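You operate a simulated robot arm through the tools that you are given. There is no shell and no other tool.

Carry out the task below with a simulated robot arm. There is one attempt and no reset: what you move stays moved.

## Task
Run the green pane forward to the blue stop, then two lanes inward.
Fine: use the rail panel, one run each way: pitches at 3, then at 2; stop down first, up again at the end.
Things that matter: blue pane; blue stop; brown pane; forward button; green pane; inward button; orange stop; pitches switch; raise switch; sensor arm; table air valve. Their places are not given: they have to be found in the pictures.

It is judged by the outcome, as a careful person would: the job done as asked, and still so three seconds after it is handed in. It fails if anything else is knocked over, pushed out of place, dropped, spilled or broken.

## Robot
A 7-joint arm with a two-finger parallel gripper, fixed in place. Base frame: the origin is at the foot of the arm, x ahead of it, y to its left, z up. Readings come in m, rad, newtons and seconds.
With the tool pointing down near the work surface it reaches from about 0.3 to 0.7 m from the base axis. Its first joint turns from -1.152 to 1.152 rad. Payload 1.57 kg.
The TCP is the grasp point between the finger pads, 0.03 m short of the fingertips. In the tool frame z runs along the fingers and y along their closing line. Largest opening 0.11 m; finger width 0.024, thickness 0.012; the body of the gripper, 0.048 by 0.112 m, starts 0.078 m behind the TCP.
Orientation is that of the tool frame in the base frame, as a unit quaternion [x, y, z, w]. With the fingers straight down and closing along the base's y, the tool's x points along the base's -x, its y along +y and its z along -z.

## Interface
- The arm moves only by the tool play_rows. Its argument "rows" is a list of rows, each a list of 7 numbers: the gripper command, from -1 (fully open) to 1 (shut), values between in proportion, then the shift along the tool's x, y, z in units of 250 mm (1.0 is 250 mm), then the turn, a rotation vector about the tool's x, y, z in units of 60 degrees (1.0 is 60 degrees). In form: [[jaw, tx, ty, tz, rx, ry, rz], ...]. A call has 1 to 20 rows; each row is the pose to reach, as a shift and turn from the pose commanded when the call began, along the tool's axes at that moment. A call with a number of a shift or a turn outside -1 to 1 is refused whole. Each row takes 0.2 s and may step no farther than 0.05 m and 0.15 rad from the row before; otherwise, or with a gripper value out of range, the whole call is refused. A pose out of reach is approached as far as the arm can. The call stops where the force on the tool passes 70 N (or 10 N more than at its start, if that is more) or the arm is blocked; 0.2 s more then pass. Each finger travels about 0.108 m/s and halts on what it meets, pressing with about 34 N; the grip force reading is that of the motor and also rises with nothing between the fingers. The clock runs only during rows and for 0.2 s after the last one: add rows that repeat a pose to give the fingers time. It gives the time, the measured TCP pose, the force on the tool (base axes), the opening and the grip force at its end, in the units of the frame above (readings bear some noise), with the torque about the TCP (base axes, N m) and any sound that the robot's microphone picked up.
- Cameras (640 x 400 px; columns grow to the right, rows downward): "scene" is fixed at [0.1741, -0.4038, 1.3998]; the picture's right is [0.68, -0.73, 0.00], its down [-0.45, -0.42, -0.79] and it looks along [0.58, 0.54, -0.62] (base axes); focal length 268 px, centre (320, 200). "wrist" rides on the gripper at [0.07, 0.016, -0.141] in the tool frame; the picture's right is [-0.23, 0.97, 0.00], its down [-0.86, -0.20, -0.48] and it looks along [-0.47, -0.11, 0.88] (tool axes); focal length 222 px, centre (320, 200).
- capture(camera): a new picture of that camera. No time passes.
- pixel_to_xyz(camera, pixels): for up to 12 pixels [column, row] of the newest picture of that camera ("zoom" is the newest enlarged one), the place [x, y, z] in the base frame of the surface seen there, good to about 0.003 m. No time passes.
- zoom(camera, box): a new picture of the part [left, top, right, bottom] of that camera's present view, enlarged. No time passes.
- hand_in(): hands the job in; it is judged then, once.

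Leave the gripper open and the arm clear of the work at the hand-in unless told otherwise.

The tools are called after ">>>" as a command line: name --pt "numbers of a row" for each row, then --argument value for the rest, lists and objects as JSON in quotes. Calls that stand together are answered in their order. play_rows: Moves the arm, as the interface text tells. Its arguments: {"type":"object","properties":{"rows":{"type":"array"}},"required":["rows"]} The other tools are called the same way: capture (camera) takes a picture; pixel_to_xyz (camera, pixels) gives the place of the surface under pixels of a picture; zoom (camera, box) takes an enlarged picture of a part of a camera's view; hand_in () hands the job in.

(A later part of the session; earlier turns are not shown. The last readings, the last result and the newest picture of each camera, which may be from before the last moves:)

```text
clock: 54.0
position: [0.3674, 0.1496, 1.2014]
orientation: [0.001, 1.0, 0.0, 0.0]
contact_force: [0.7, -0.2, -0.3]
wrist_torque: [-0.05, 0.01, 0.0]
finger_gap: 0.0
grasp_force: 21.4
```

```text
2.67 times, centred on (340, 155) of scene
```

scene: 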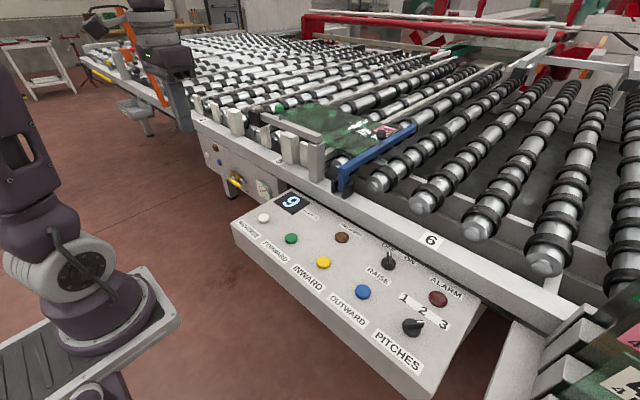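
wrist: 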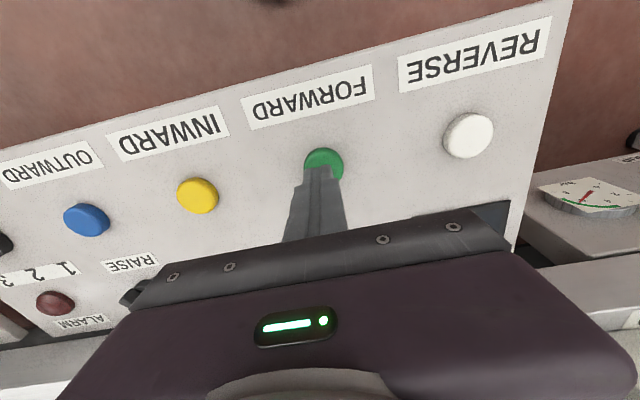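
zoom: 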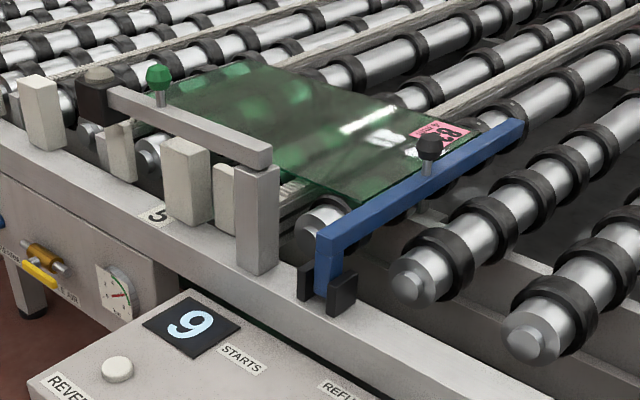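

The green pane is up against the blue stop. Let me measure its leading edge and check it has come to rest, and look at lamps.

>>> pixel_to_xyz --camera "scene" --pixels '[[330, 143], [345, 154], [358, 153], [395, 136], [400, 130], [320, 110], [290, 108], [380, 125]]'

>>> zoom --camera "scene" --box '[230, 165, 350, 245]'

>>> zoom --camera "scene" --box '[340, 230, 460, 350]'

>>> zoom --camera "scene" --box '[300, 90, 430, 190]'

```text
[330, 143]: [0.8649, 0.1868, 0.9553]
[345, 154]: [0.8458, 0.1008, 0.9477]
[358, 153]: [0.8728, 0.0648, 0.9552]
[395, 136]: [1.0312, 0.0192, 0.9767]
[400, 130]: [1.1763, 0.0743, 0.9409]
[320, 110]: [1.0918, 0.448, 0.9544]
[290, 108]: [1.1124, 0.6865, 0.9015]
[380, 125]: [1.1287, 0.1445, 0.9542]
```

```text
5.00 times, centred on (290, 205) of scene
```

zoom: 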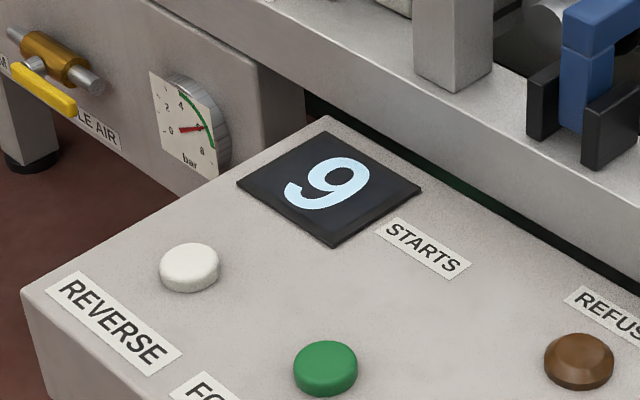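

```text
3.33 times, centred on (400, 290) of scene
```

zoom: 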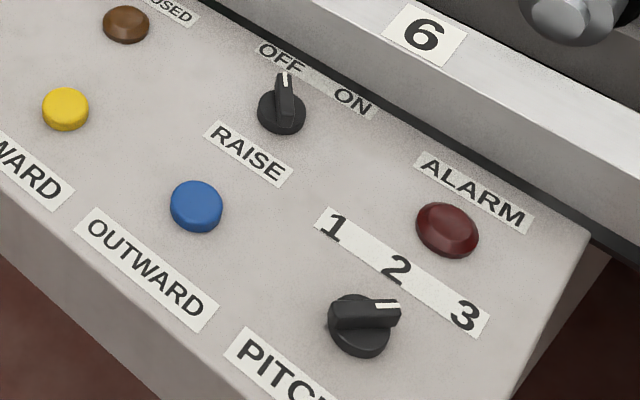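

```text
4.00 times, centred on (365, 140) of scene
```

zoom: 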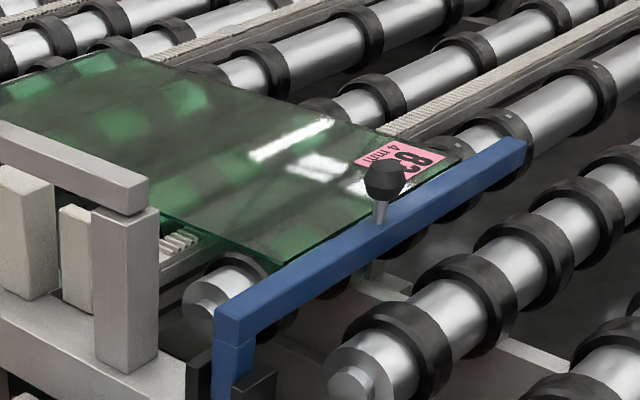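

The pane's leading edge is tucked at the stop bar, no REFUSED or ALARM lamp lit. Next: PITCHES from 3 to 2. Move over there in two moves with the opening set to 0.06 and hand yawed +45° to match the blade.

>>> play_rows --pt "0.8 -0.034 -0.143 0.046 0 0 0" --pt "0.5 -0.069 -0.286 0.091 0 0 0" --pt "0.2 -0.103 -0.429 0.137 0 0 0" --pt "-0.09 -0.137 -0.571 0.183 0 0 0" --pt "-0.09 -0.171 -0.714 0.229 0 0 0" --pt "-0.09 -0.206 -0.857 0.274 0 0 0" --pt "-0.09 -0.24 -1.0 0.32 0 0 0"

>>> play_rows --pt "-0.09 -0.045 -0.125 0.073 0 0 0.1" --pt "-0.09 -0.09 -0.25 0.147 0 0 0.2" --pt "-0.09 -0.135 -0.375 0.22 0 0 0.3" --pt "-0.09 -0.18 -0.5 0.294 0 0 0.4" --pt "-0.09 -0.225 -0.625 0.367 0 0 0.5" --pt "-0.09 -0.27 -0.75 0.441 0 0 0.6" --pt "-0.09 -0.315 -0.875 0.514 0 0 0.7" --pt "-0.09 -0.36 -1.0 0.588 0 0 0.75" --pt "-0.09 -0.36 -1.0 0.588 0 0 0.75"

>>> capture --camera "wrist"

```text
clock: 55.6
position: [0.427, -0.1003, 1.1214]
orientation: [0.002, 1.0, 0.001, 0.0]
contact_force: [0.2, -0.8, -0.1]
wrist_torque: [0.0, -0.01, -0.01]
finger_gap: 0.0599
grasp_force: 0.1
```

```text
clock: 57.6
position: [0.5188, -0.3515, 0.9743]
orientation: [0.384, 0.923, 0.001, 0.0]
contact_force: [-0.2, -0.4, 0.2]
wrist_torque: [0.0, 0.01, 0.02]
finger_gap: 0.0598
grasp_force: 0.0
```

```text
taken
```

wrist: 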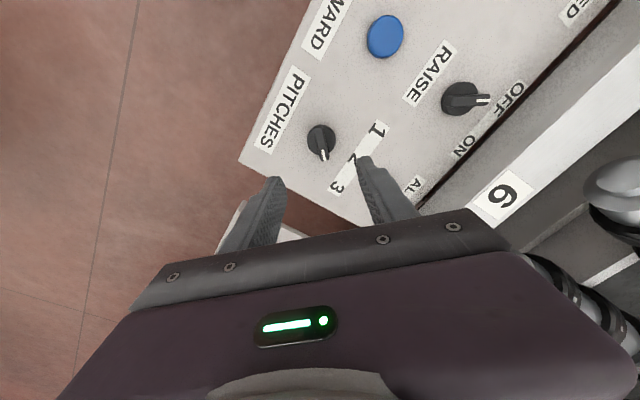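

Positioned over PITCHES as before. Descend to z≈0.860, then close on the blade.

>>> play_rows --pt "-0.09 0 0 0.12 0 0 0" --pt "-0.09 0 0 0.24 0 0 0" --pt "-0.09 0 0 0.36 0 0 0" --pt "-0.09 0 0 0.455 0 0 0" --pt "-0.09 0 0 0.455 0 0 0" --pt "0.4 0 0 0.455 0 0 0" --pt "0.8 0 0 0.455 0 0 0" --pt "1 0 0 0.455 0 0 0" --pt "1 0 0 0.455 0 0 0"

>>> capture --camera "wrist"

```text
clock: 59.6
position: [0.5179, -0.3479, 0.8607]
orientation: [0.383, 0.924, 0.002, 0.001]
contact_force: [14.9, 14.6, -5.4]
wrist_torque: [-0.06, -0.52, 0.09]
finger_gap: 0.0117
grasp_force: 29.2
```

```text
taken
```

wrist: 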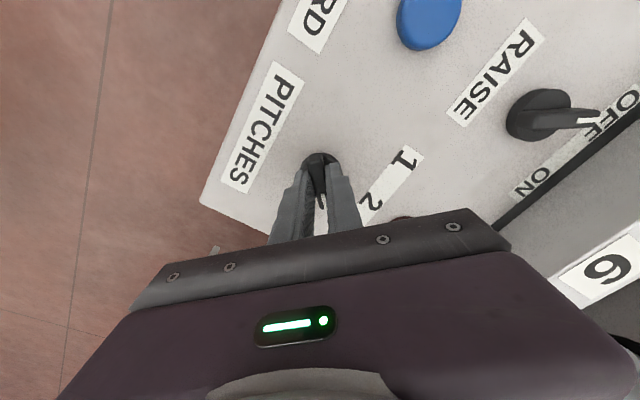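

Gripped. Turn 45° counter-clockwise to position 2, with a small centring shift.

>>> play_rows --pt "1 0 0.006 0 0 0 0" --pt "1 0 0.006 0 0 0 -0.125" --pt "1 0 0.006 0 0 0 -0.25" --pt "1 0 0.006 0 0 0 -0.375" --pt "1 0 0.006 0 0 0 -0.5" --pt "1 0 0.006 0 0 0 -0.625" --pt "1 0 0.006 0 0 0 -0.75" --pt "1 0 0.006 0 0 0 -0.75"

>>> play_rows --pt "0.5 0 0 0 0 0 0" --pt "0 0 0 0 0 0 0" --pt "-0.09 0 0 0 0 0 0" --pt "-0.09 0 0 -0.15 0 0 0" --pt "-0.09 0 0 -0.3 0 0 0" --pt "-0.09 0 0 -0.45 0 0 0" --pt "-0.09 0 0 -0.45 0 0 0"

>>> capture --camera "wrist"

>>> zoom --camera "scene" --box '[350, 240, 490, 360]'

```text
clock: 61.4
position: [0.5169, -0.3507, 0.8626]
orientation: [0.001, 1.0, 0.0, -0.002]
contact_force: [0.7, 3.8, -23.1]
wrist_torque: [0.09, 0.14, -0.02]
finger_gap: 0.0122
grasp_force: 29.7
```

```text
clock: 63.0
position: [0.5171, -0.348, 0.9752]
orientation: [0.001, 1.0, -0.001, 0.0]
contact_force: [-0.2, 0.5, -0.5]
wrist_torque: [-0.02, 0.02, -0.01]
finger_gap: 0.0598
grasp_force: 0.1
```

```text
taken
```

wrist: 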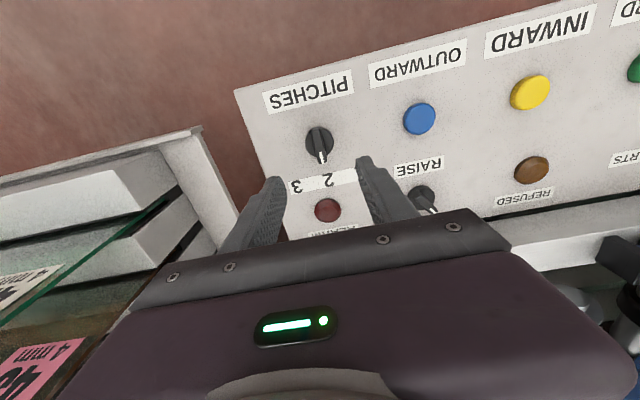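

```text
3.33 times, centred on (420, 300) of scene
```

zoom: 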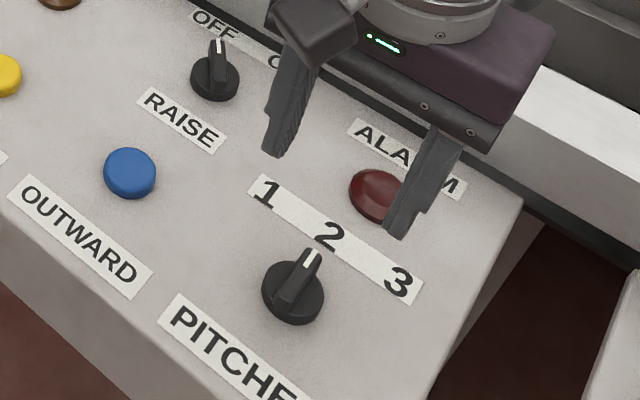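

PITCHES now points to 2. Next is RAISE → ON, so the cross belts lift the pane off the rollers for the inward run. Move to look at the RAISE knob closely.

>>> play_rows --pt "-0.3 -0.043 0.148 -0.025 0 0 0" --pt "-0.6 -0.086 0.296 -0.05 0 0 0" --pt "-0.8 -0.129 0.444 -0.075 0 0 0" --pt "-1 -0.172 0.592 -0.1 0 0 0" --pt "-1 -0.172 0.592 -0.1 0 0 0"

>>> capture --camera "wrist"

```text
clock: 64.2
position: [0.5606, -0.2019, 1.0012]
orientation: [0.001, 1.0, 0.0, 0.001]
contact_force: [-0.2, -0.2, -0.9]
wrist_torque: [0.01, 0.03, 0.0]
finger_gap: 0.1096
grasp_force: 0.1
```

```text
taken
```

wrist: 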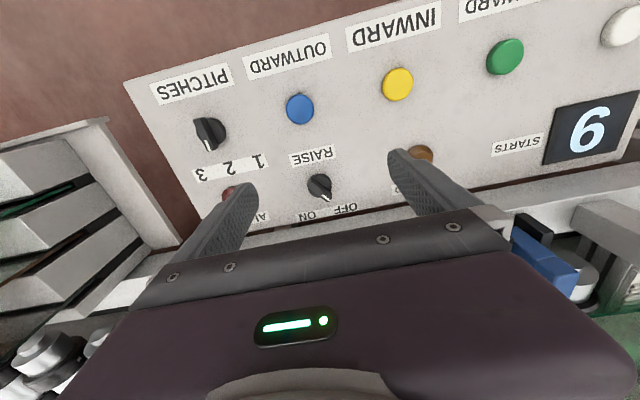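

>>> zoom --camera "wrist" --box '[285, 155, 365, 225]'

>>> pixel_to_xyz --camera "wrist" --pixels '[[320, 186], [312, 180], [330, 198], [325, 177], [310, 190], [317, 184], [325, 191], [309, 177], [304, 217], [345, 209]]'

```text
5.71 times, centred on (325, 190) of wrist
```

zoom: 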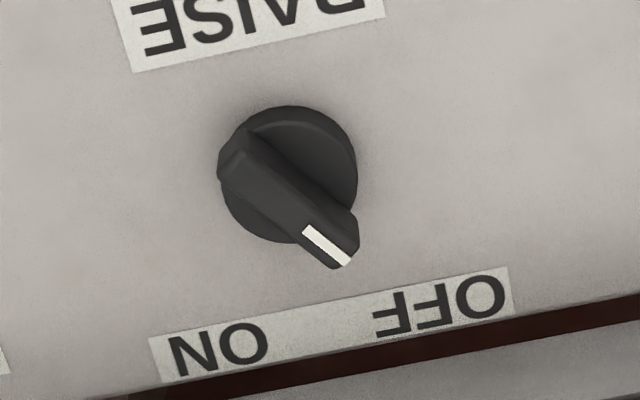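

```text
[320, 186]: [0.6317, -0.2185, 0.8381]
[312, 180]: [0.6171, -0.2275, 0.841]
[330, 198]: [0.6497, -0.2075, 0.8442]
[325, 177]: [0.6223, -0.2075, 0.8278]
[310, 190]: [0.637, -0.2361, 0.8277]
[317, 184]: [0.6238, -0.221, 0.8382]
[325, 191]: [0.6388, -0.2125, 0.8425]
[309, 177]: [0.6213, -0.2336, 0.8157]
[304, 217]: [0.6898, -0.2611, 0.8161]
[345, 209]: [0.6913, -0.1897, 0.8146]
```

>>> pixel_to_xyz --camera "zoom" --pixels '[[240, 210], [345, 165], [290, 115], [300, 125], [275, 230], [350, 195], [228, 190], [240, 160], [350, 240], [325, 255], [255, 140], [335, 205]]'

>>> zoom --camera "scene" --box '[360, 235, 420, 285]'

>>> pixel_to_xyz --camera "scene" --pixels '[[384, 264], [388, 266], [393, 265], [396, 262], [390, 254], [390, 258], [385, 260], [390, 262]]'

```text
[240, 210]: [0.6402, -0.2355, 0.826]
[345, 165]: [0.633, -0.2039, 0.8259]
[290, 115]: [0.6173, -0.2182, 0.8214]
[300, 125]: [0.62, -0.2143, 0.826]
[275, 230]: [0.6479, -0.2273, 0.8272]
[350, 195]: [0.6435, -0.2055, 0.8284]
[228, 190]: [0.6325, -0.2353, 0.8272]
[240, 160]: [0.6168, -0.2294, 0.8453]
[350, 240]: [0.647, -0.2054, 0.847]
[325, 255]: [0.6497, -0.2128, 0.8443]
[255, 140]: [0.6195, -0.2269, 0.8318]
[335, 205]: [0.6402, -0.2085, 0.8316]
```

```text
8.00 times, centred on (390, 260) of scene
```

zoom: 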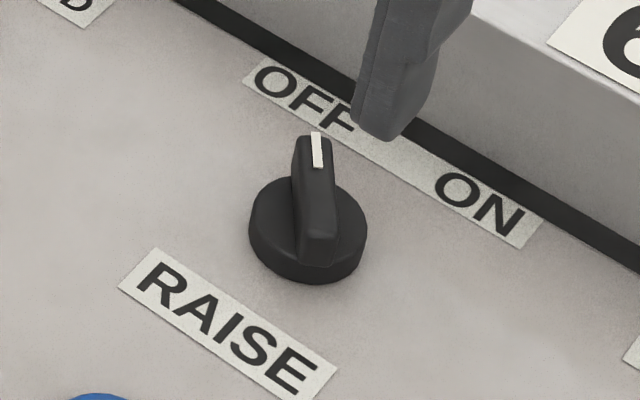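

```text
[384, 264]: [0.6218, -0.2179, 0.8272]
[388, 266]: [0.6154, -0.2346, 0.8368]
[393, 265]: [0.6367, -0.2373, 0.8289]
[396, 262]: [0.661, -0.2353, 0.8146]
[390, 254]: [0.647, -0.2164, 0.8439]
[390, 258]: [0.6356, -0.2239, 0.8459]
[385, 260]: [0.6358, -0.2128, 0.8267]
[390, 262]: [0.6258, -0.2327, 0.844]
```

RAISE knob: centre ≈ (0.632, −0.222), blade at ≈ +30° (OFF); ON should be at ≈ −30°. Move above it with 30° yaw and a 0.06 opening.

>>> play_rows --pt "-0.7 -0.071 -0.02 0.05 0 0 -0.125" --pt "-0.4 -0.143 -0.04 0.1 0 0 -0.25" --pt "-0.09 -0.214 -0.06 0.15 0 0 -0.375" --pt "-0.09 -0.2856 -0.0784 0.205 0 0 -0.5" --pt "-0.09 -0.2856 -0.0784 0.205 0 0 -0.5"

>>> capture --camera "wrist"

>>> zoom --camera "scene" --box '[340, 190, 460, 290]'

```text
clock: 65.4
position: [0.6308, -0.2207, 0.9489]
orientation: [-0.259, 0.966, 0.0, 0.001]
contact_force: [0.0, 0.4, 1.1]
wrist_torque: [-0.02, -0.02, 0.03]
finger_gap: 0.0601
grasp_force: 0.1
```

```text
taken
```

wrist: 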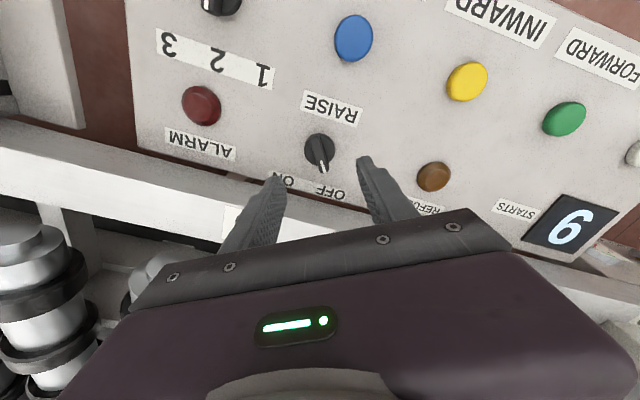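

```text
4.00 times, centred on (400, 240) of scene
```

zoom: 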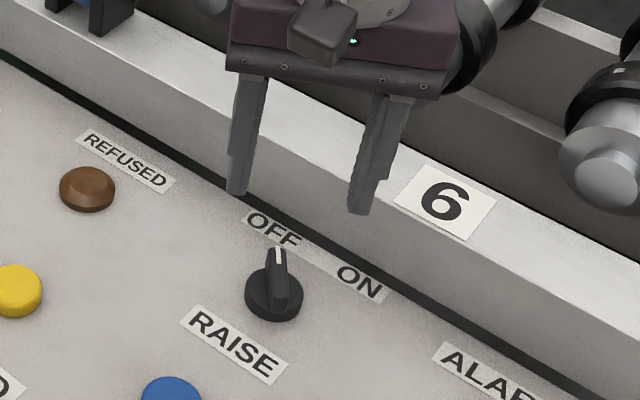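

Good alignment. Descend to z≈0.861 and close on the blade.

>>> play_rows --pt "-0.09 0 0 0.12 0 0 0" --pt "-0.09 0 0 0.24 0 0 0" --pt "-0.09 0 0 0.35 0 0 0" --pt "-0.09 0 0 0.35 0 0 0"

>>> capture --camera "wrist"

>>> zoom --camera "scene" --box '[340, 200, 460, 300]'

```text
clock: 66.4
position: [0.6311, -0.2205, 0.8612]
orientation: [-0.259, 0.966, 0.0, 0.001]
contact_force: [0.3, 0.7, -0.1]
wrist_torque: [0.0, -0.03, -0.01]
finger_gap: 0.06
grasp_force: 0.1
```

```text
taken
```

wrist: 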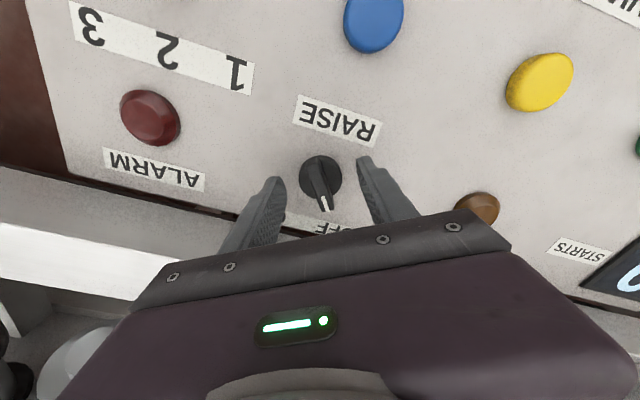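

```text
4.00 times, centred on (400, 250) of scene
```

zoom: 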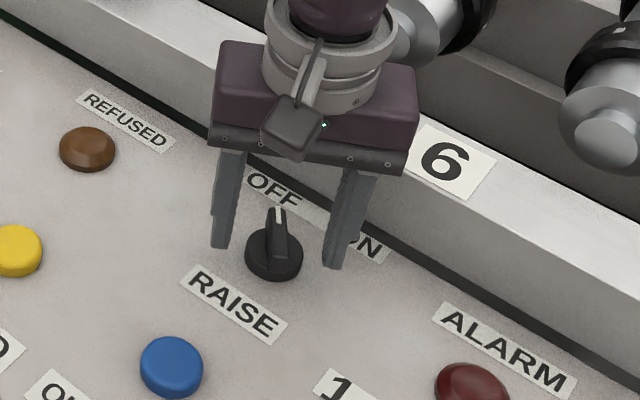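

Straddling well. Close, then turn clockwise 60° toward ON.

>>> play_rows --pt "0.4 0 0 0 0 0 0" --pt "0.8 0 0 0 0 0 0" --pt "1 0 0 0 0 0 0" --pt "1 0 0 0 0 0 0"

```text
clock: 67.4
position: [0.6309, -0.2217, 0.8601]
orientation: [-0.258, 0.966, -0.001, 0.0]
contact_force: [5.1, -8.4, -3.6]
wrist_torque: [-0.14, -0.07, -0.03]
finger_gap: 0.012
grasp_force: 29.0
```

>>> play_rows --pt "1 0 -0.003 0 0 0 0.125" --pt "1 0 -0.003 0 0 0 0.25" --pt "1 0 -0.003 0 0 0 0.375" --pt "1 0 -0.003 0 0 0 0.5" --pt "1 0 -0.003 0 0 0 0.625" --pt "1 0 -0.003 0 0 0 0.75" --pt "1 0 -0.003 0 0 0 0.875" --pt "1 0 -0.003 0 0 0 1.0" --pt "1 0 -0.003 0 0 0 1.0"

>>> capture --camera "wrist"

>>> zoom --camera "scene" --box '[340, 200, 460, 300]'

```text
clock: 69.4
position: [0.6343, -0.2187, 0.8612]
orientation: [0.26, 0.966, 0.003, 0.0]
contact_force: [-4.5, 33.5, -2.7]
wrist_torque: [0.38, 0.1, 0.08]
finger_gap: 0.0119
grasp_force: 29.2
```

```text
taken
```

wrist: 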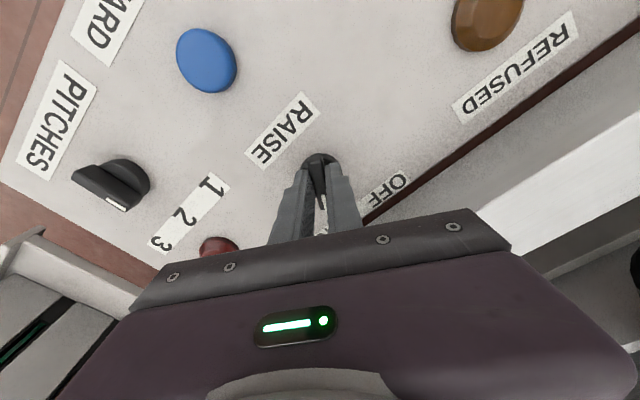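

```text
4.00 times, centred on (400, 250) of scene
```

zoom: 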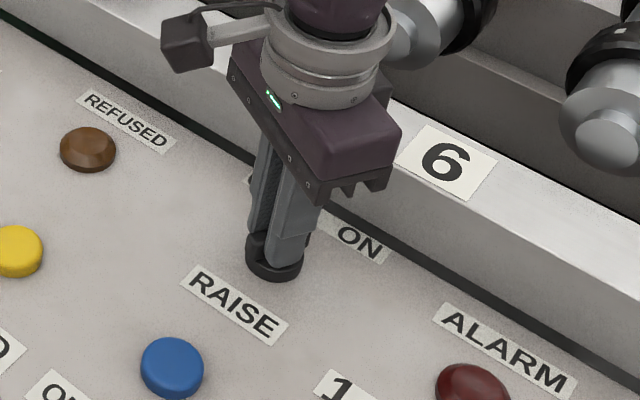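

Turned. Open and lift straight up, then check the switch and the table belts.

>>> play_rows --pt "0.5 0 0 0 0 0 0" --pt "0 0 0 0 0 0 0" --pt "-0.09 0 0 0 0 0 0" --pt "-0.09 0 0 -0.12 0 0 0" --pt "-0.09 0 0 -0.24 0 0 0" --pt "-0.09 0 0 -0.36 0 0 0" --pt "-0.09 0 0 -0.36 0 0 0"

>>> capture --camera "scene"

>>> zoom --camera "scene" --box '[330, 190, 460, 320]'

>>> capture --camera "wrist"

```text
clock: 71.0
position: [0.6327, -0.2206, 0.9524]
orientation: [0.259, 0.966, 0.0, -0.001]
contact_force: [1.0, -0.2, -0.4]
wrist_torque: [-0.03, 0.02, 0.02]
finger_gap: 0.06
grasp_force: 0.0
```

```text
taken
```

scene: 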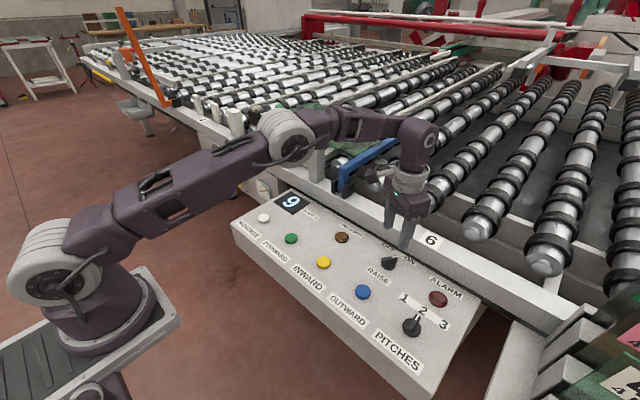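

```text
3.08 times, centred on (395, 255) of scene
```

zoom: 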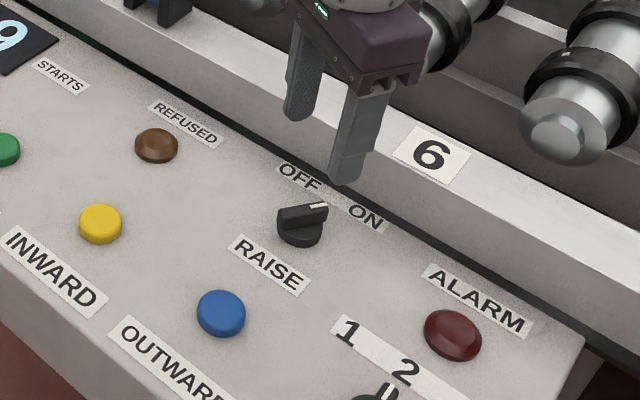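

```text
taken
```

wrist: 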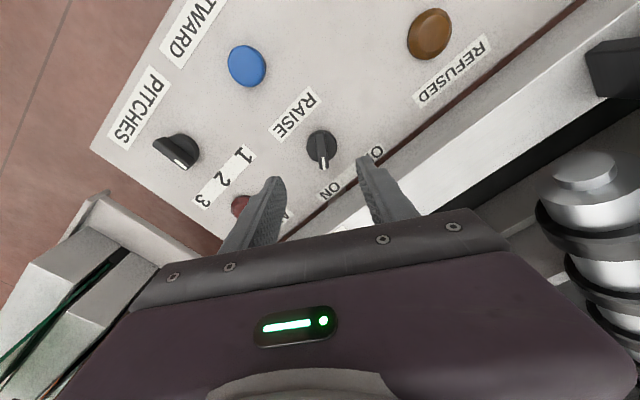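

RAISE now points at ON; no lamps lit. Close the fingers, un-yaw, and go above INWARD (yellow, (0.517, −0.094)); then check the pane's height.

>>> play_rows --pt "0.2 0.131 0.042 -0.08 0 0 -0.1" --pt "0.5 0.263 0.085 -0.08 0 0 -0.2" --pt "0.8 0.394 0.127 -0.08 0 0 -0.3" --pt "1 0.526 0.17 -0.08 0 0 -0.4" --pt "1 0.657 0.21 -0.08 0 0 -0.5" --pt "1 0.657 0.21 -0.08 0 0 -0.5"

>>> capture --camera "scene"

>>> zoom --camera "scene" --box '[240, 80, 440, 210]'

>>> capture --camera "wrist"

```text
clock: 72.4
position: [0.5177, -0.0939, 0.971]
orientation: [0.0, 1.0, 0.0, 0.0]
contact_force: [0.1, -0.7, 0.0]
wrist_torque: [-0.03, -0.01, -0.02]
finger_gap: 0.0002
grasp_force: 21.2
```

```text
taken
```

scene: 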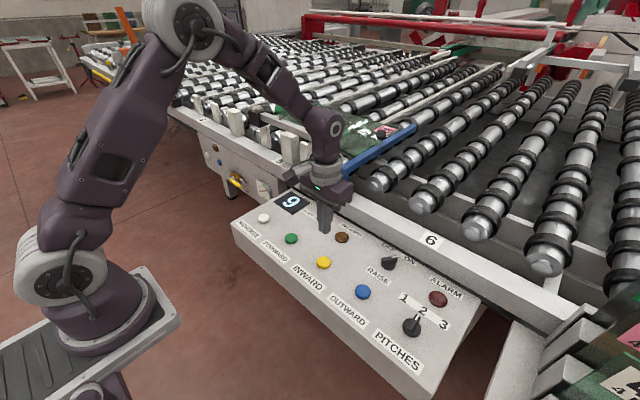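

```text
3.08 times, centred on (340, 145) of scene
```

zoom: 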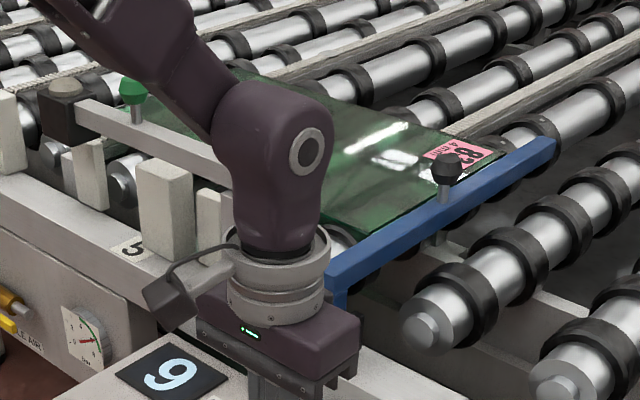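

```text
taken
```

wrist: 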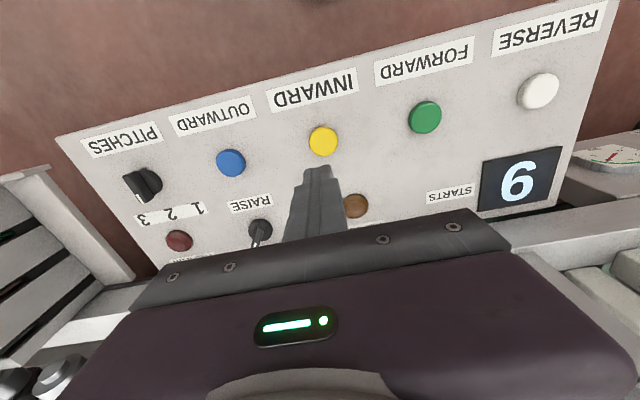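

Compare the pane's height to before (it was z≈0.9545), and check the gauge.

>>> pixel_to_xyz --camera "scene" --pixels '[[365, 140], [362, 135], [375, 130], [380, 128], [350, 120], [355, 130], [370, 125], [368, 145]]'

>>> zoom --camera "scene" --box '[330, 100, 430, 170]'

>>> zoom --camera "scene" --box '[225, 165, 315, 225]'

```text
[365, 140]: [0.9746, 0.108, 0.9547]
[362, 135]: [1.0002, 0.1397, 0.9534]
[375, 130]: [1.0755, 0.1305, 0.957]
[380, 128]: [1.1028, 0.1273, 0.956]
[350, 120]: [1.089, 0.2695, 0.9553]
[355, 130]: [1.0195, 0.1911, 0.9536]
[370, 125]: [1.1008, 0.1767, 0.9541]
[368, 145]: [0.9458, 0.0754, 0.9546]
```

```text
5.71 times, centred on (380, 135) of scene
```

zoom: 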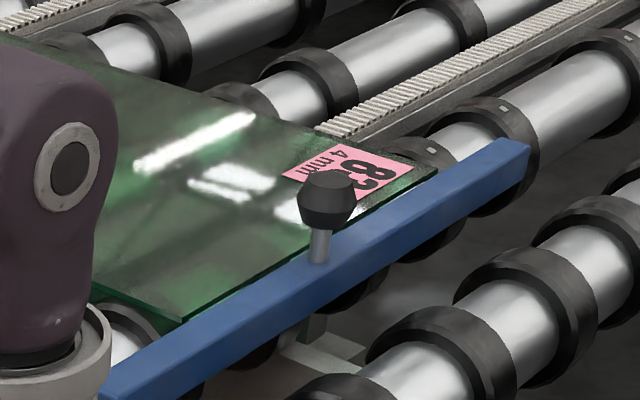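

```text
6.67 times, centred on (270, 195) of scene
```

zoom: 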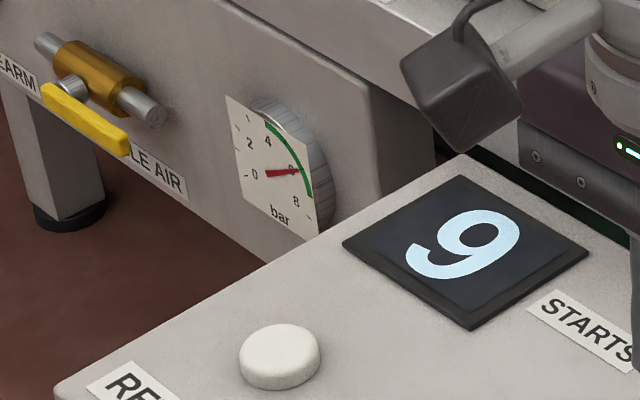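

The pane's height reads the same. Let me check the belts' and rollers' heights beside it.

>>> pixel_to_xyz --camera "zoom" --pixels '[[100, 100]]'

>>> zoom --camera "scene" --box '[370, 80, 470, 150]'

>>> pixel_to_xyz --camera "zoom" --pixels '[[100, 230], [150, 205], [200, 175], [250, 150], [300, 120], [230, 240], [260, 220], [140, 290], [60, 90], [120, 60]]'

```text
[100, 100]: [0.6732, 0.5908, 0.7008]
```

```text
5.71 times, centred on (420, 115) of scene
```

zoom: 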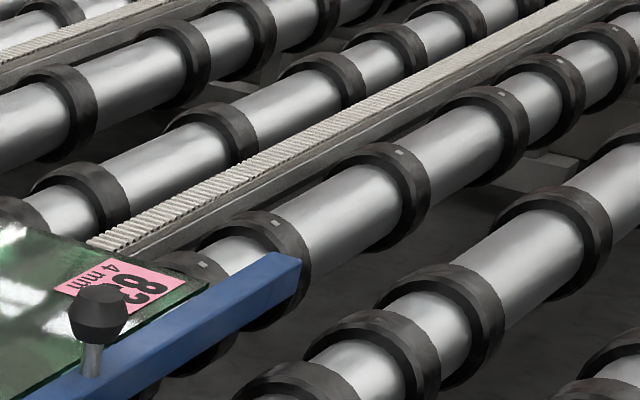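

```text
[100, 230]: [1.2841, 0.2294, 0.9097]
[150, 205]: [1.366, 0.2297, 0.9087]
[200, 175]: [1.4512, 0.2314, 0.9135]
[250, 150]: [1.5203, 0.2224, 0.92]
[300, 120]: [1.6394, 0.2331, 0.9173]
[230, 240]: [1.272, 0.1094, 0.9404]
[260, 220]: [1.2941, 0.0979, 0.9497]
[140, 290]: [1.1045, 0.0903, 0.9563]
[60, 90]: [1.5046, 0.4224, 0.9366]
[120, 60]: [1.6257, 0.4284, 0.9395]
```

Belts at x≈1.3–1.6, y≈0.23 read z≈0.91, roller rings ≈0.95. Wait a second to see whether the belts rise with RAISE on.

>>> play_rows --pt "1 0 0 0 0 0 0" --pt "1 0 0 0 0 0 0" --pt "1 0 0 0 0 0 0" --pt "1 0 0 0 0 0 0" --pt "1 0 0 0 0 0 0"

>>> zoom --camera "scene" --box '[370, 80, 470, 150]'

>>> pixel_to_xyz --camera "zoom" --pixels '[[110, 235], [150, 212], [200, 185], [250, 157], [300, 128], [350, 100], [230, 222], [395, 150], [500, 95], [30, 50], [100, 20], [400, 75]]'

```text
clock: 73.6
position: [0.518, -0.0943, 0.9726]
orientation: [0.001, 1.0, 0.001, 0.0]
contact_force: [0.1, 0.6, -0.2]
wrist_torque: [-0.04, 0.0, 0.0]
finger_gap: 0.0
grasp_force: 21.6
```

```text
5.71 times, centred on (420, 115) of scene
```

zoom: 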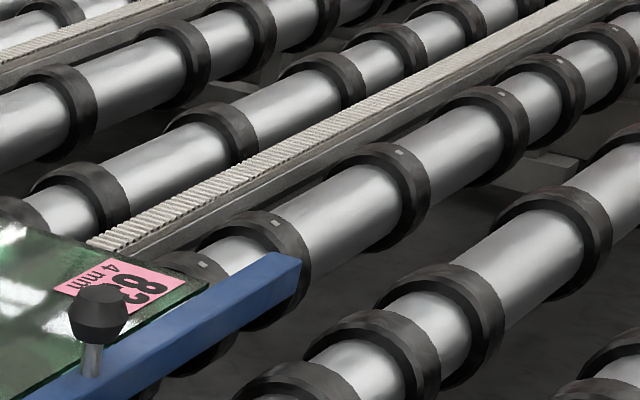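

```text
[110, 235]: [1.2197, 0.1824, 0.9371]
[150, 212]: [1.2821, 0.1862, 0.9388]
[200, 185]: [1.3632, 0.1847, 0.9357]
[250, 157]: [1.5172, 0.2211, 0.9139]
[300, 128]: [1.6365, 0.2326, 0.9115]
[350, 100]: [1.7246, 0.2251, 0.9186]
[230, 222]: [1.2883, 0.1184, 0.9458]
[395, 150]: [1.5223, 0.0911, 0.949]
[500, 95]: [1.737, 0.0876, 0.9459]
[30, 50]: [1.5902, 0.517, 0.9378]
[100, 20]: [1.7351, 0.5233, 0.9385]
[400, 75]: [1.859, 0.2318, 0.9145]
```

The belts (z≈0.937) sit below the ring tops and the pane hasn't lifted. I'll verify the RAISE knob is truly at ON before pressing anything.

>>> zoom --camera "scene" --box '[360, 235, 420, 285]'

>>> pixel_to_xyz --camera "zoom" --pixels '[[255, 205], [300, 200], [330, 195], [280, 190], [360, 180], [240, 200], [370, 190], [310, 260]]'

>>> zoom --camera "wrist" --box '[120, 150, 280, 250]'

```text
8.00 times, centred on (390, 260) of scene
```

zoom: 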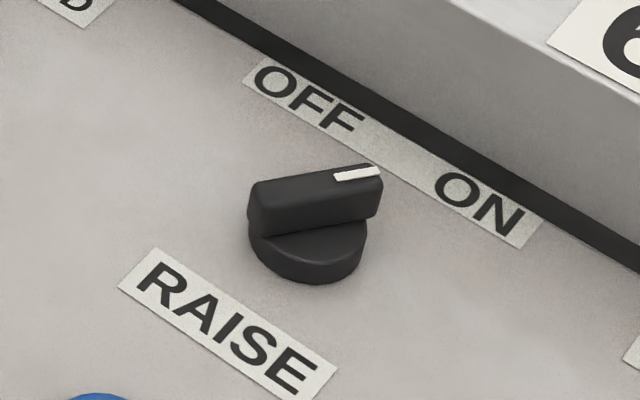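

```text
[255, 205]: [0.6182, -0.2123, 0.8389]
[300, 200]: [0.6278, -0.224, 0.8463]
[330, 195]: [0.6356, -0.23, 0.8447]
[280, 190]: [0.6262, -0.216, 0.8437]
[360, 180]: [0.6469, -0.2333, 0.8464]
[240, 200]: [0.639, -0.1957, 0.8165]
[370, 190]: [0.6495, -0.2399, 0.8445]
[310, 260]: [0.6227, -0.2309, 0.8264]
```

```text
4.00 times, centred on (200, 200) of wrist
```

zoom: 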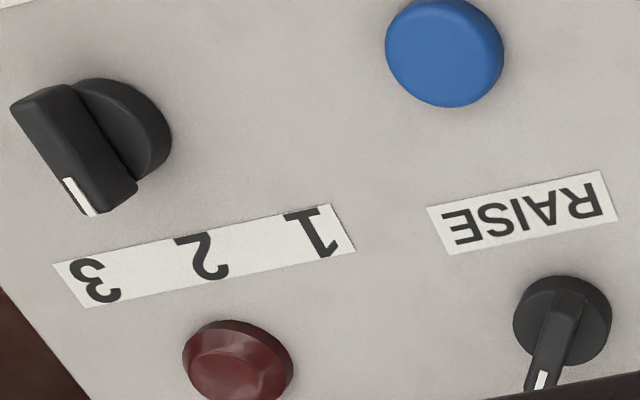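

RAISE is at ON and PITCHES at 2. Now press INWARD: descend to just above, press ~6 mm, and release.

>>> play_rows --pt "1 0 0 0.15 0 0 0" --pt "1 0 0 0.28 0 0 0" --pt "1 0 0 0.38 0 0 0" --pt "1 0 0 0.43 0 0 0" --pt "1 0 0 0.46 0 0 0" --pt "1 0 0 0.481 0 0 0" --pt "1 0 0 0.481 0 0 0" --pt "1 0 0 0.43 0 0 0" --pt "1 0 0 0.36 0 0 0"

>>> capture --camera "scene"

>>> zoom --camera "scene" --box '[240, 80, 460, 260]'

```text
clock: 75.6
position: [0.5163, -0.0934, 0.8802]
orientation: [0.001, 1.0, 0.0, 0.0]
contact_force: [-0.2, 0.0, 0.1]
wrist_torque: [0.06, 0.02, 0.02]
finger_gap: 0.0
grasp_force: 21.2
heard: click
```

```text
taken
```

scene: 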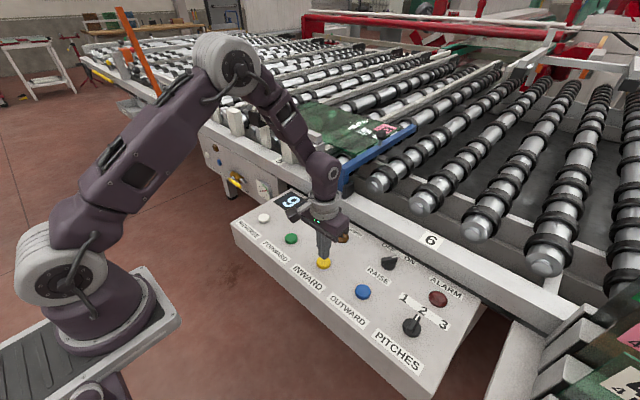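

```text
2.22 times, centred on (350, 170) of scene
```

zoom: 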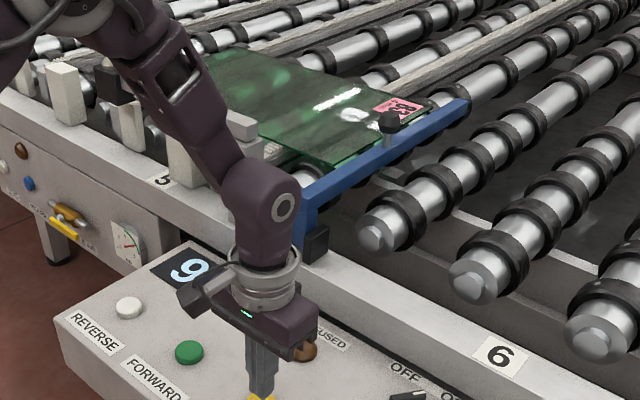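

Click heard. Wait a second and check movement and the lamps.

>>> play_rows --pt "1 0 -0.1 -0.1 0 0 0" --pt "1 0 -0.25 -0.2 0 0 0" --pt "1 0 -0.4 -0.3 0 0 0" --pt "1 0 -0.4 -0.3 0 0 0" --pt "1 0 -0.4 -0.3 0 0 0"

>>> capture --camera "scene"

>>> zoom --camera "scene" --box '[240, 80, 460, 260]'

```text
clock: 76.8
position: [0.5168, -0.1949, 0.9583]
orientation: [0.0, 1.0, -0.001, 0.0]
contact_force: [-0.7, -0.7, 0.7]
wrist_torque: [0.02, 0.01, -0.03]
finger_gap: 0.0
grasp_force: 21.6
```

```text
taken
```

scene: 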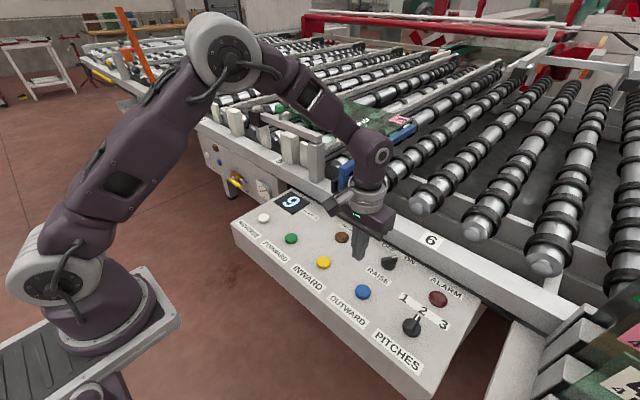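

```text
2.22 times, centred on (350, 170) of scene
```

zoom: 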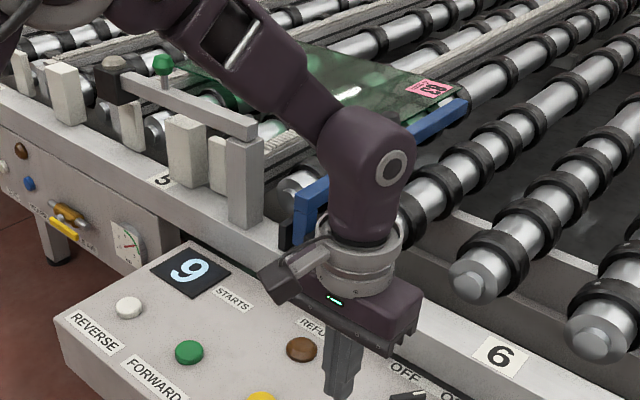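

The pane is moving inward (label now at scene (400,119)). Let it run on.

>>> play_rows --pt "1 0 0 0 0 0 0" --pt "1 0 0 0 0 0 0" --pt "1 0 0 0 0 0 0" --pt "1 0 0 0 0 0 0" --pt "1 0 0 0 0 0 0" --pt "1 0 0 0 0 0 0" --pt "1 0 0 0 0 0 0" --pt "1 0 0 0 0 0 0" --pt "1 0 0 0 0 0 0" --pt "1 0 0 0 0 0 0" --pt "1 0 0 0 0 0 0" --pt "1 0 0 0 0 0 0" --pt "1 0 0 0 0 0 0" --pt "1 0 0 0 0 0 0" --pt "1 0 0 0 0 0 0"

>>> capture --camera "scene"

>>> zoom --camera "scene" --box '[300, 50, 520, 200]'

```text
clock: 80.0
position: [0.519, -0.1952, 0.9579]
orientation: [0.0, 1.0, 0.0, 0.0]
contact_force: [-0.3, 0.3, 0.5]
wrist_torque: [-0.01, 0.0, 0.0]
finger_gap: 0.0001
grasp_force: 20.8
```

```text
taken
```

scene: 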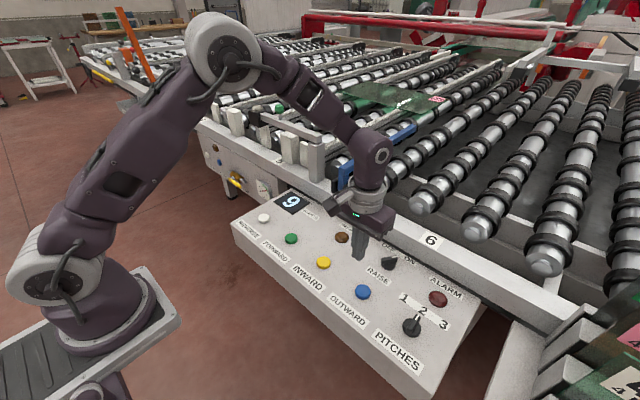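

```text
2.67 times, centred on (410, 125) of scene
```

zoom: 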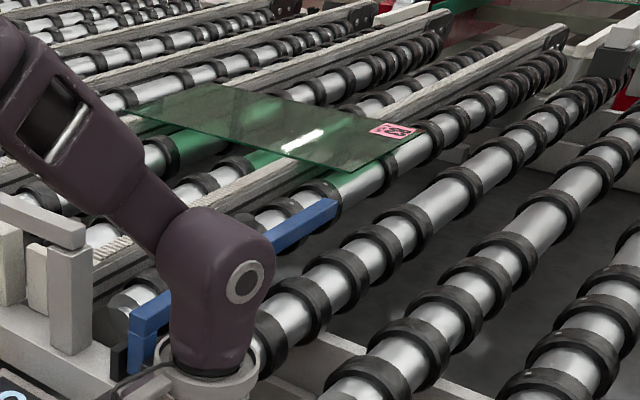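

The pane keeps moving inward. Record its position and wait until it stops.

>>> pixel_to_xyz --camera "scene" --pixels '[[437, 99], [420, 108], [445, 103], [430, 105]]'

>>> play_rows --pt "1 0 0 0 0 0 0" --pt "1 0 0 0 0 0 0" --pt "1 0 0 0 0 0 0" --pt "1 0 0 0 0 0 0" --pt "1 0 0 0 0 0 0" --pt "1 0 0 0 0 0 0" --pt "1 0 0 0 0 0 0" --pt "1 0 0 0 0 0 0" --pt "1 0 0 0 0 0 0" --pt "1 0 0 0 0 0 0"

>>> capture --camera "scene"

>>> zoom --camera "scene" --box '[300, 50, 520, 200]'

```text
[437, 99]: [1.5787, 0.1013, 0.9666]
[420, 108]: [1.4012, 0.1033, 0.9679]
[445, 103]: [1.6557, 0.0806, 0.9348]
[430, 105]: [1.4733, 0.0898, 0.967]
```

```text
clock: 82.2
position: [0.5162, -0.195, 0.9577]
orientation: [0.0, 1.0, 0.0, 0.0]
contact_force: [-1.0, -0.4, -0.4]
wrist_torque: [-0.01, -0.02, -0.02]
finger_gap: 0.0001
grasp_force: 21.6
```

```text
taken
```

scene: 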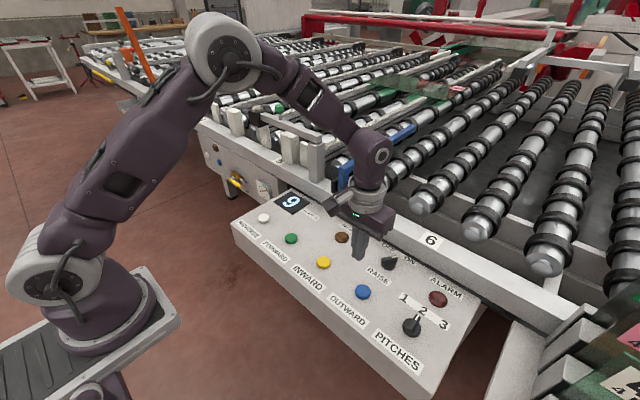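

```text
2.67 times, centred on (410, 125) of scene
```

zoom: 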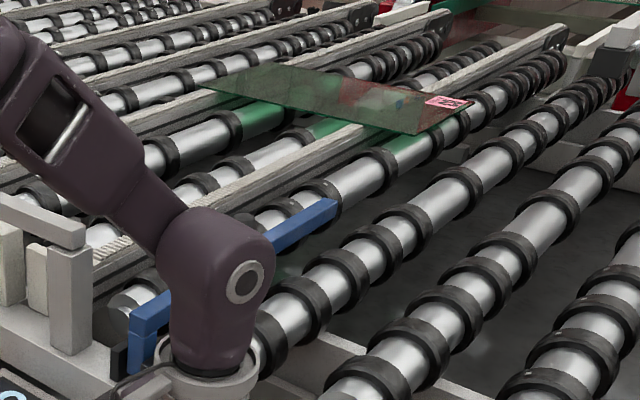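

The pane is riding on raised belts (z≈0.967) and still moving. Keep waiting in short steps.

>>> pixel_to_xyz --camera "scene" --pixels '[[457, 88], [440, 97], [445, 94], [380, 82]]'

>>> play_rows --pt "1 0 0 0 0 0 0" --pt "1 0 0 0 0 0 0" --pt "1 0 0 0 0 0 0" --pt "1 0 0 0 0 0 0" --pt "1 0 0 0 0 0 0" --pt "1 0 0 0 0 0 0" --pt "1 0 0 0 0 0 0" --pt "1 0 0 0 0 0 0" --pt "1 0 0 0 0 0 0" --pt "1 0 0 0 0 0 0"

>>> capture --camera "scene"

>>> zoom --camera "scene" --box '[320, 40, 520, 160]'

>>> pixel_to_xyz --camera "scene" --pixels '[[457, 88], [440, 97], [445, 94], [380, 82]]'

```text
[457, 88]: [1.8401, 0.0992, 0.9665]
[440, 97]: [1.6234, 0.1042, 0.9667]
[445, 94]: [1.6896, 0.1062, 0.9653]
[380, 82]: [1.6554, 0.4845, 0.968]
```

```text
clock: 84.4
position: [0.5177, -0.1952, 0.9572]
orientation: [0.0, 1.0, 0.0, 0.001]
contact_force: [-0.1, 0.5, -1.1]
wrist_torque: [-0.02, 0.0, 0.0]
finger_gap: 0.0001
grasp_force: 21.1
```

```text
taken
```

scene: 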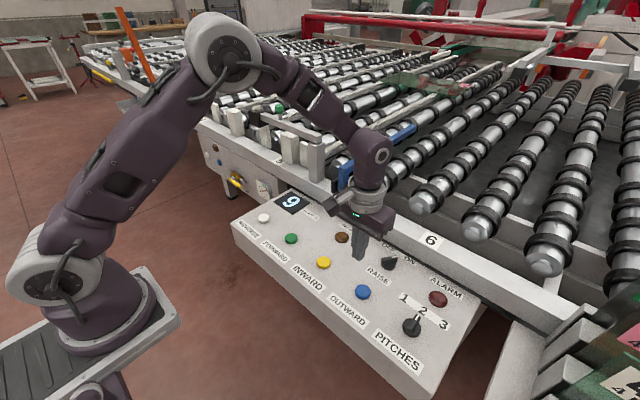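

```text
3.20 times, centred on (420, 100) of scene
```

zoom: 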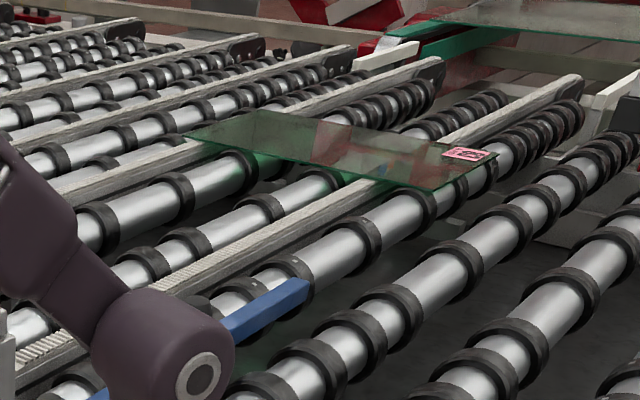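

```text
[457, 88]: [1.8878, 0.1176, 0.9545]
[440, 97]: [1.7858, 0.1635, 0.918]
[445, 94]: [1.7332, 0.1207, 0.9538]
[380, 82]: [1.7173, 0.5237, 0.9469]
```

The pane now reads z≈0.954 — it appears to have finished and been lowered. Wait and re-measure to confirm it's at rest.

>>> play_rows --pt "1 0 0 0 0 0 0" --pt "1 0 0 0 0 0 0" --pt "1 0 0 0 0 0 0" --pt "1 0 0 0 0 0 0" --pt "1 0 0 0 0 0 0" --pt "1 0 0 0 0 0 0" --pt "1 0 0 0 0 0 0" --pt "1 0 0 0 0 0 0"

>>> zoom --camera "scene" --box '[320, 40, 520, 160]'

>>> pixel_to_xyz --camera "zoom" --pixels '[[465, 155], [430, 180], [300, 160], [200, 135], [260, 115], [400, 145], [380, 180], [490, 160], [550, 15], [600, 30], [480, 15], [280, 200]]'

>>> zoom --camera "scene" --box '[400, 20, 560, 120]'

```text
clock: 86.2
position: [0.5177, -0.1939, 0.9583]
orientation: [0.0, 1.0, 0.0, 0.0]
contact_force: [0.5, 0.3, -0.7]
wrist_torque: [0.03, 0.01, -0.03]
finger_gap: 0.0
grasp_force: 21.8
```

```text
3.20 times, centred on (420, 100) of scene
```

zoom: 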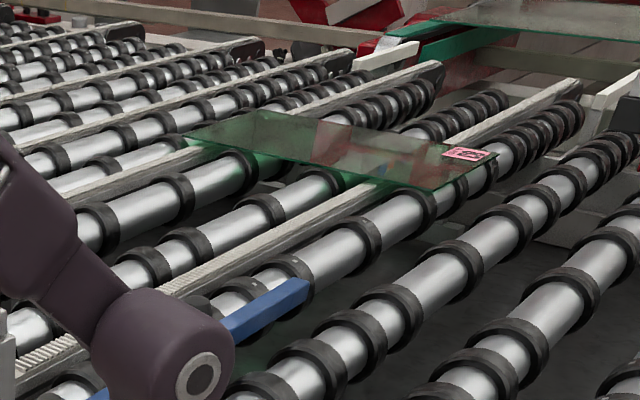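

```text
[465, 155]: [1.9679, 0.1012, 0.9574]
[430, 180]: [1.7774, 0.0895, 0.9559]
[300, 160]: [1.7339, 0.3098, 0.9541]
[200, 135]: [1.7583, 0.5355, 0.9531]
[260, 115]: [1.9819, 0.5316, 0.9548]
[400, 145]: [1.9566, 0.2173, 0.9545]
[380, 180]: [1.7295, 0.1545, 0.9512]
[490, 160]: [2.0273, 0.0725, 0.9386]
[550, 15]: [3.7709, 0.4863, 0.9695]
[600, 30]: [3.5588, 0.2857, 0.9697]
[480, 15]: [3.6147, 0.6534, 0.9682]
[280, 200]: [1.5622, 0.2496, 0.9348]
```

```text
4.00 times, centred on (480, 70) of scene
```

zoom: 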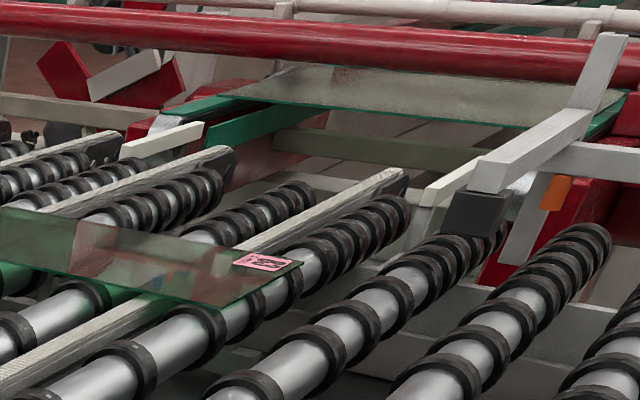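

The pane has come to rest at x≈1.71–2.0, y≈0.06–0.55, on the rollers: moved 0.855 m = two lanes of ~0.43 m. No lamps. Now return RAISE to OFF (as found): go above it with +30° yaw, opening 0.06.

>>> play_rows --pt "0.7 -0.115 -0.028 0.005 0 0 0.125" --pt "0.4 -0.229 -0.055 0.01 0 0 0.25" --pt "0.1 -0.344 -0.083 0.015 0 0 0.375" --pt "-0.09 -0.458 -0.11 0.02 0 0 0.5" --pt "-0.09 -0.458 -0.11 0.02 0 0 0.5"

>>> capture --camera "wrist"

```text
clock: 87.4
position: [0.6334, -0.222, 0.9507]
orientation: [0.26, 0.965, 0.001, -0.001]
contact_force: [0.4, 0.4, -1.0]
wrist_torque: [0.0, 0.01, 0.02]
finger_gap: 0.0601
grasp_force: 0.1
```

```text
taken
```

wrist: 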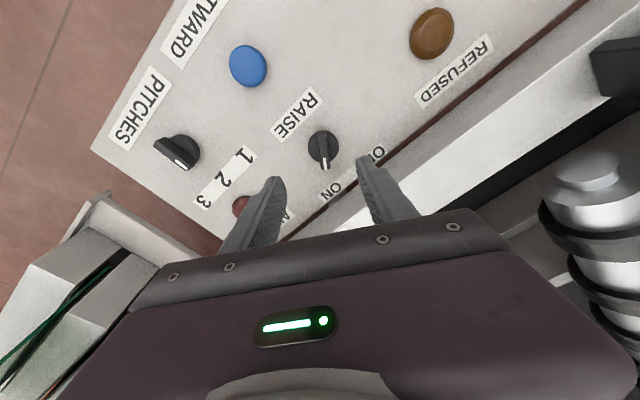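

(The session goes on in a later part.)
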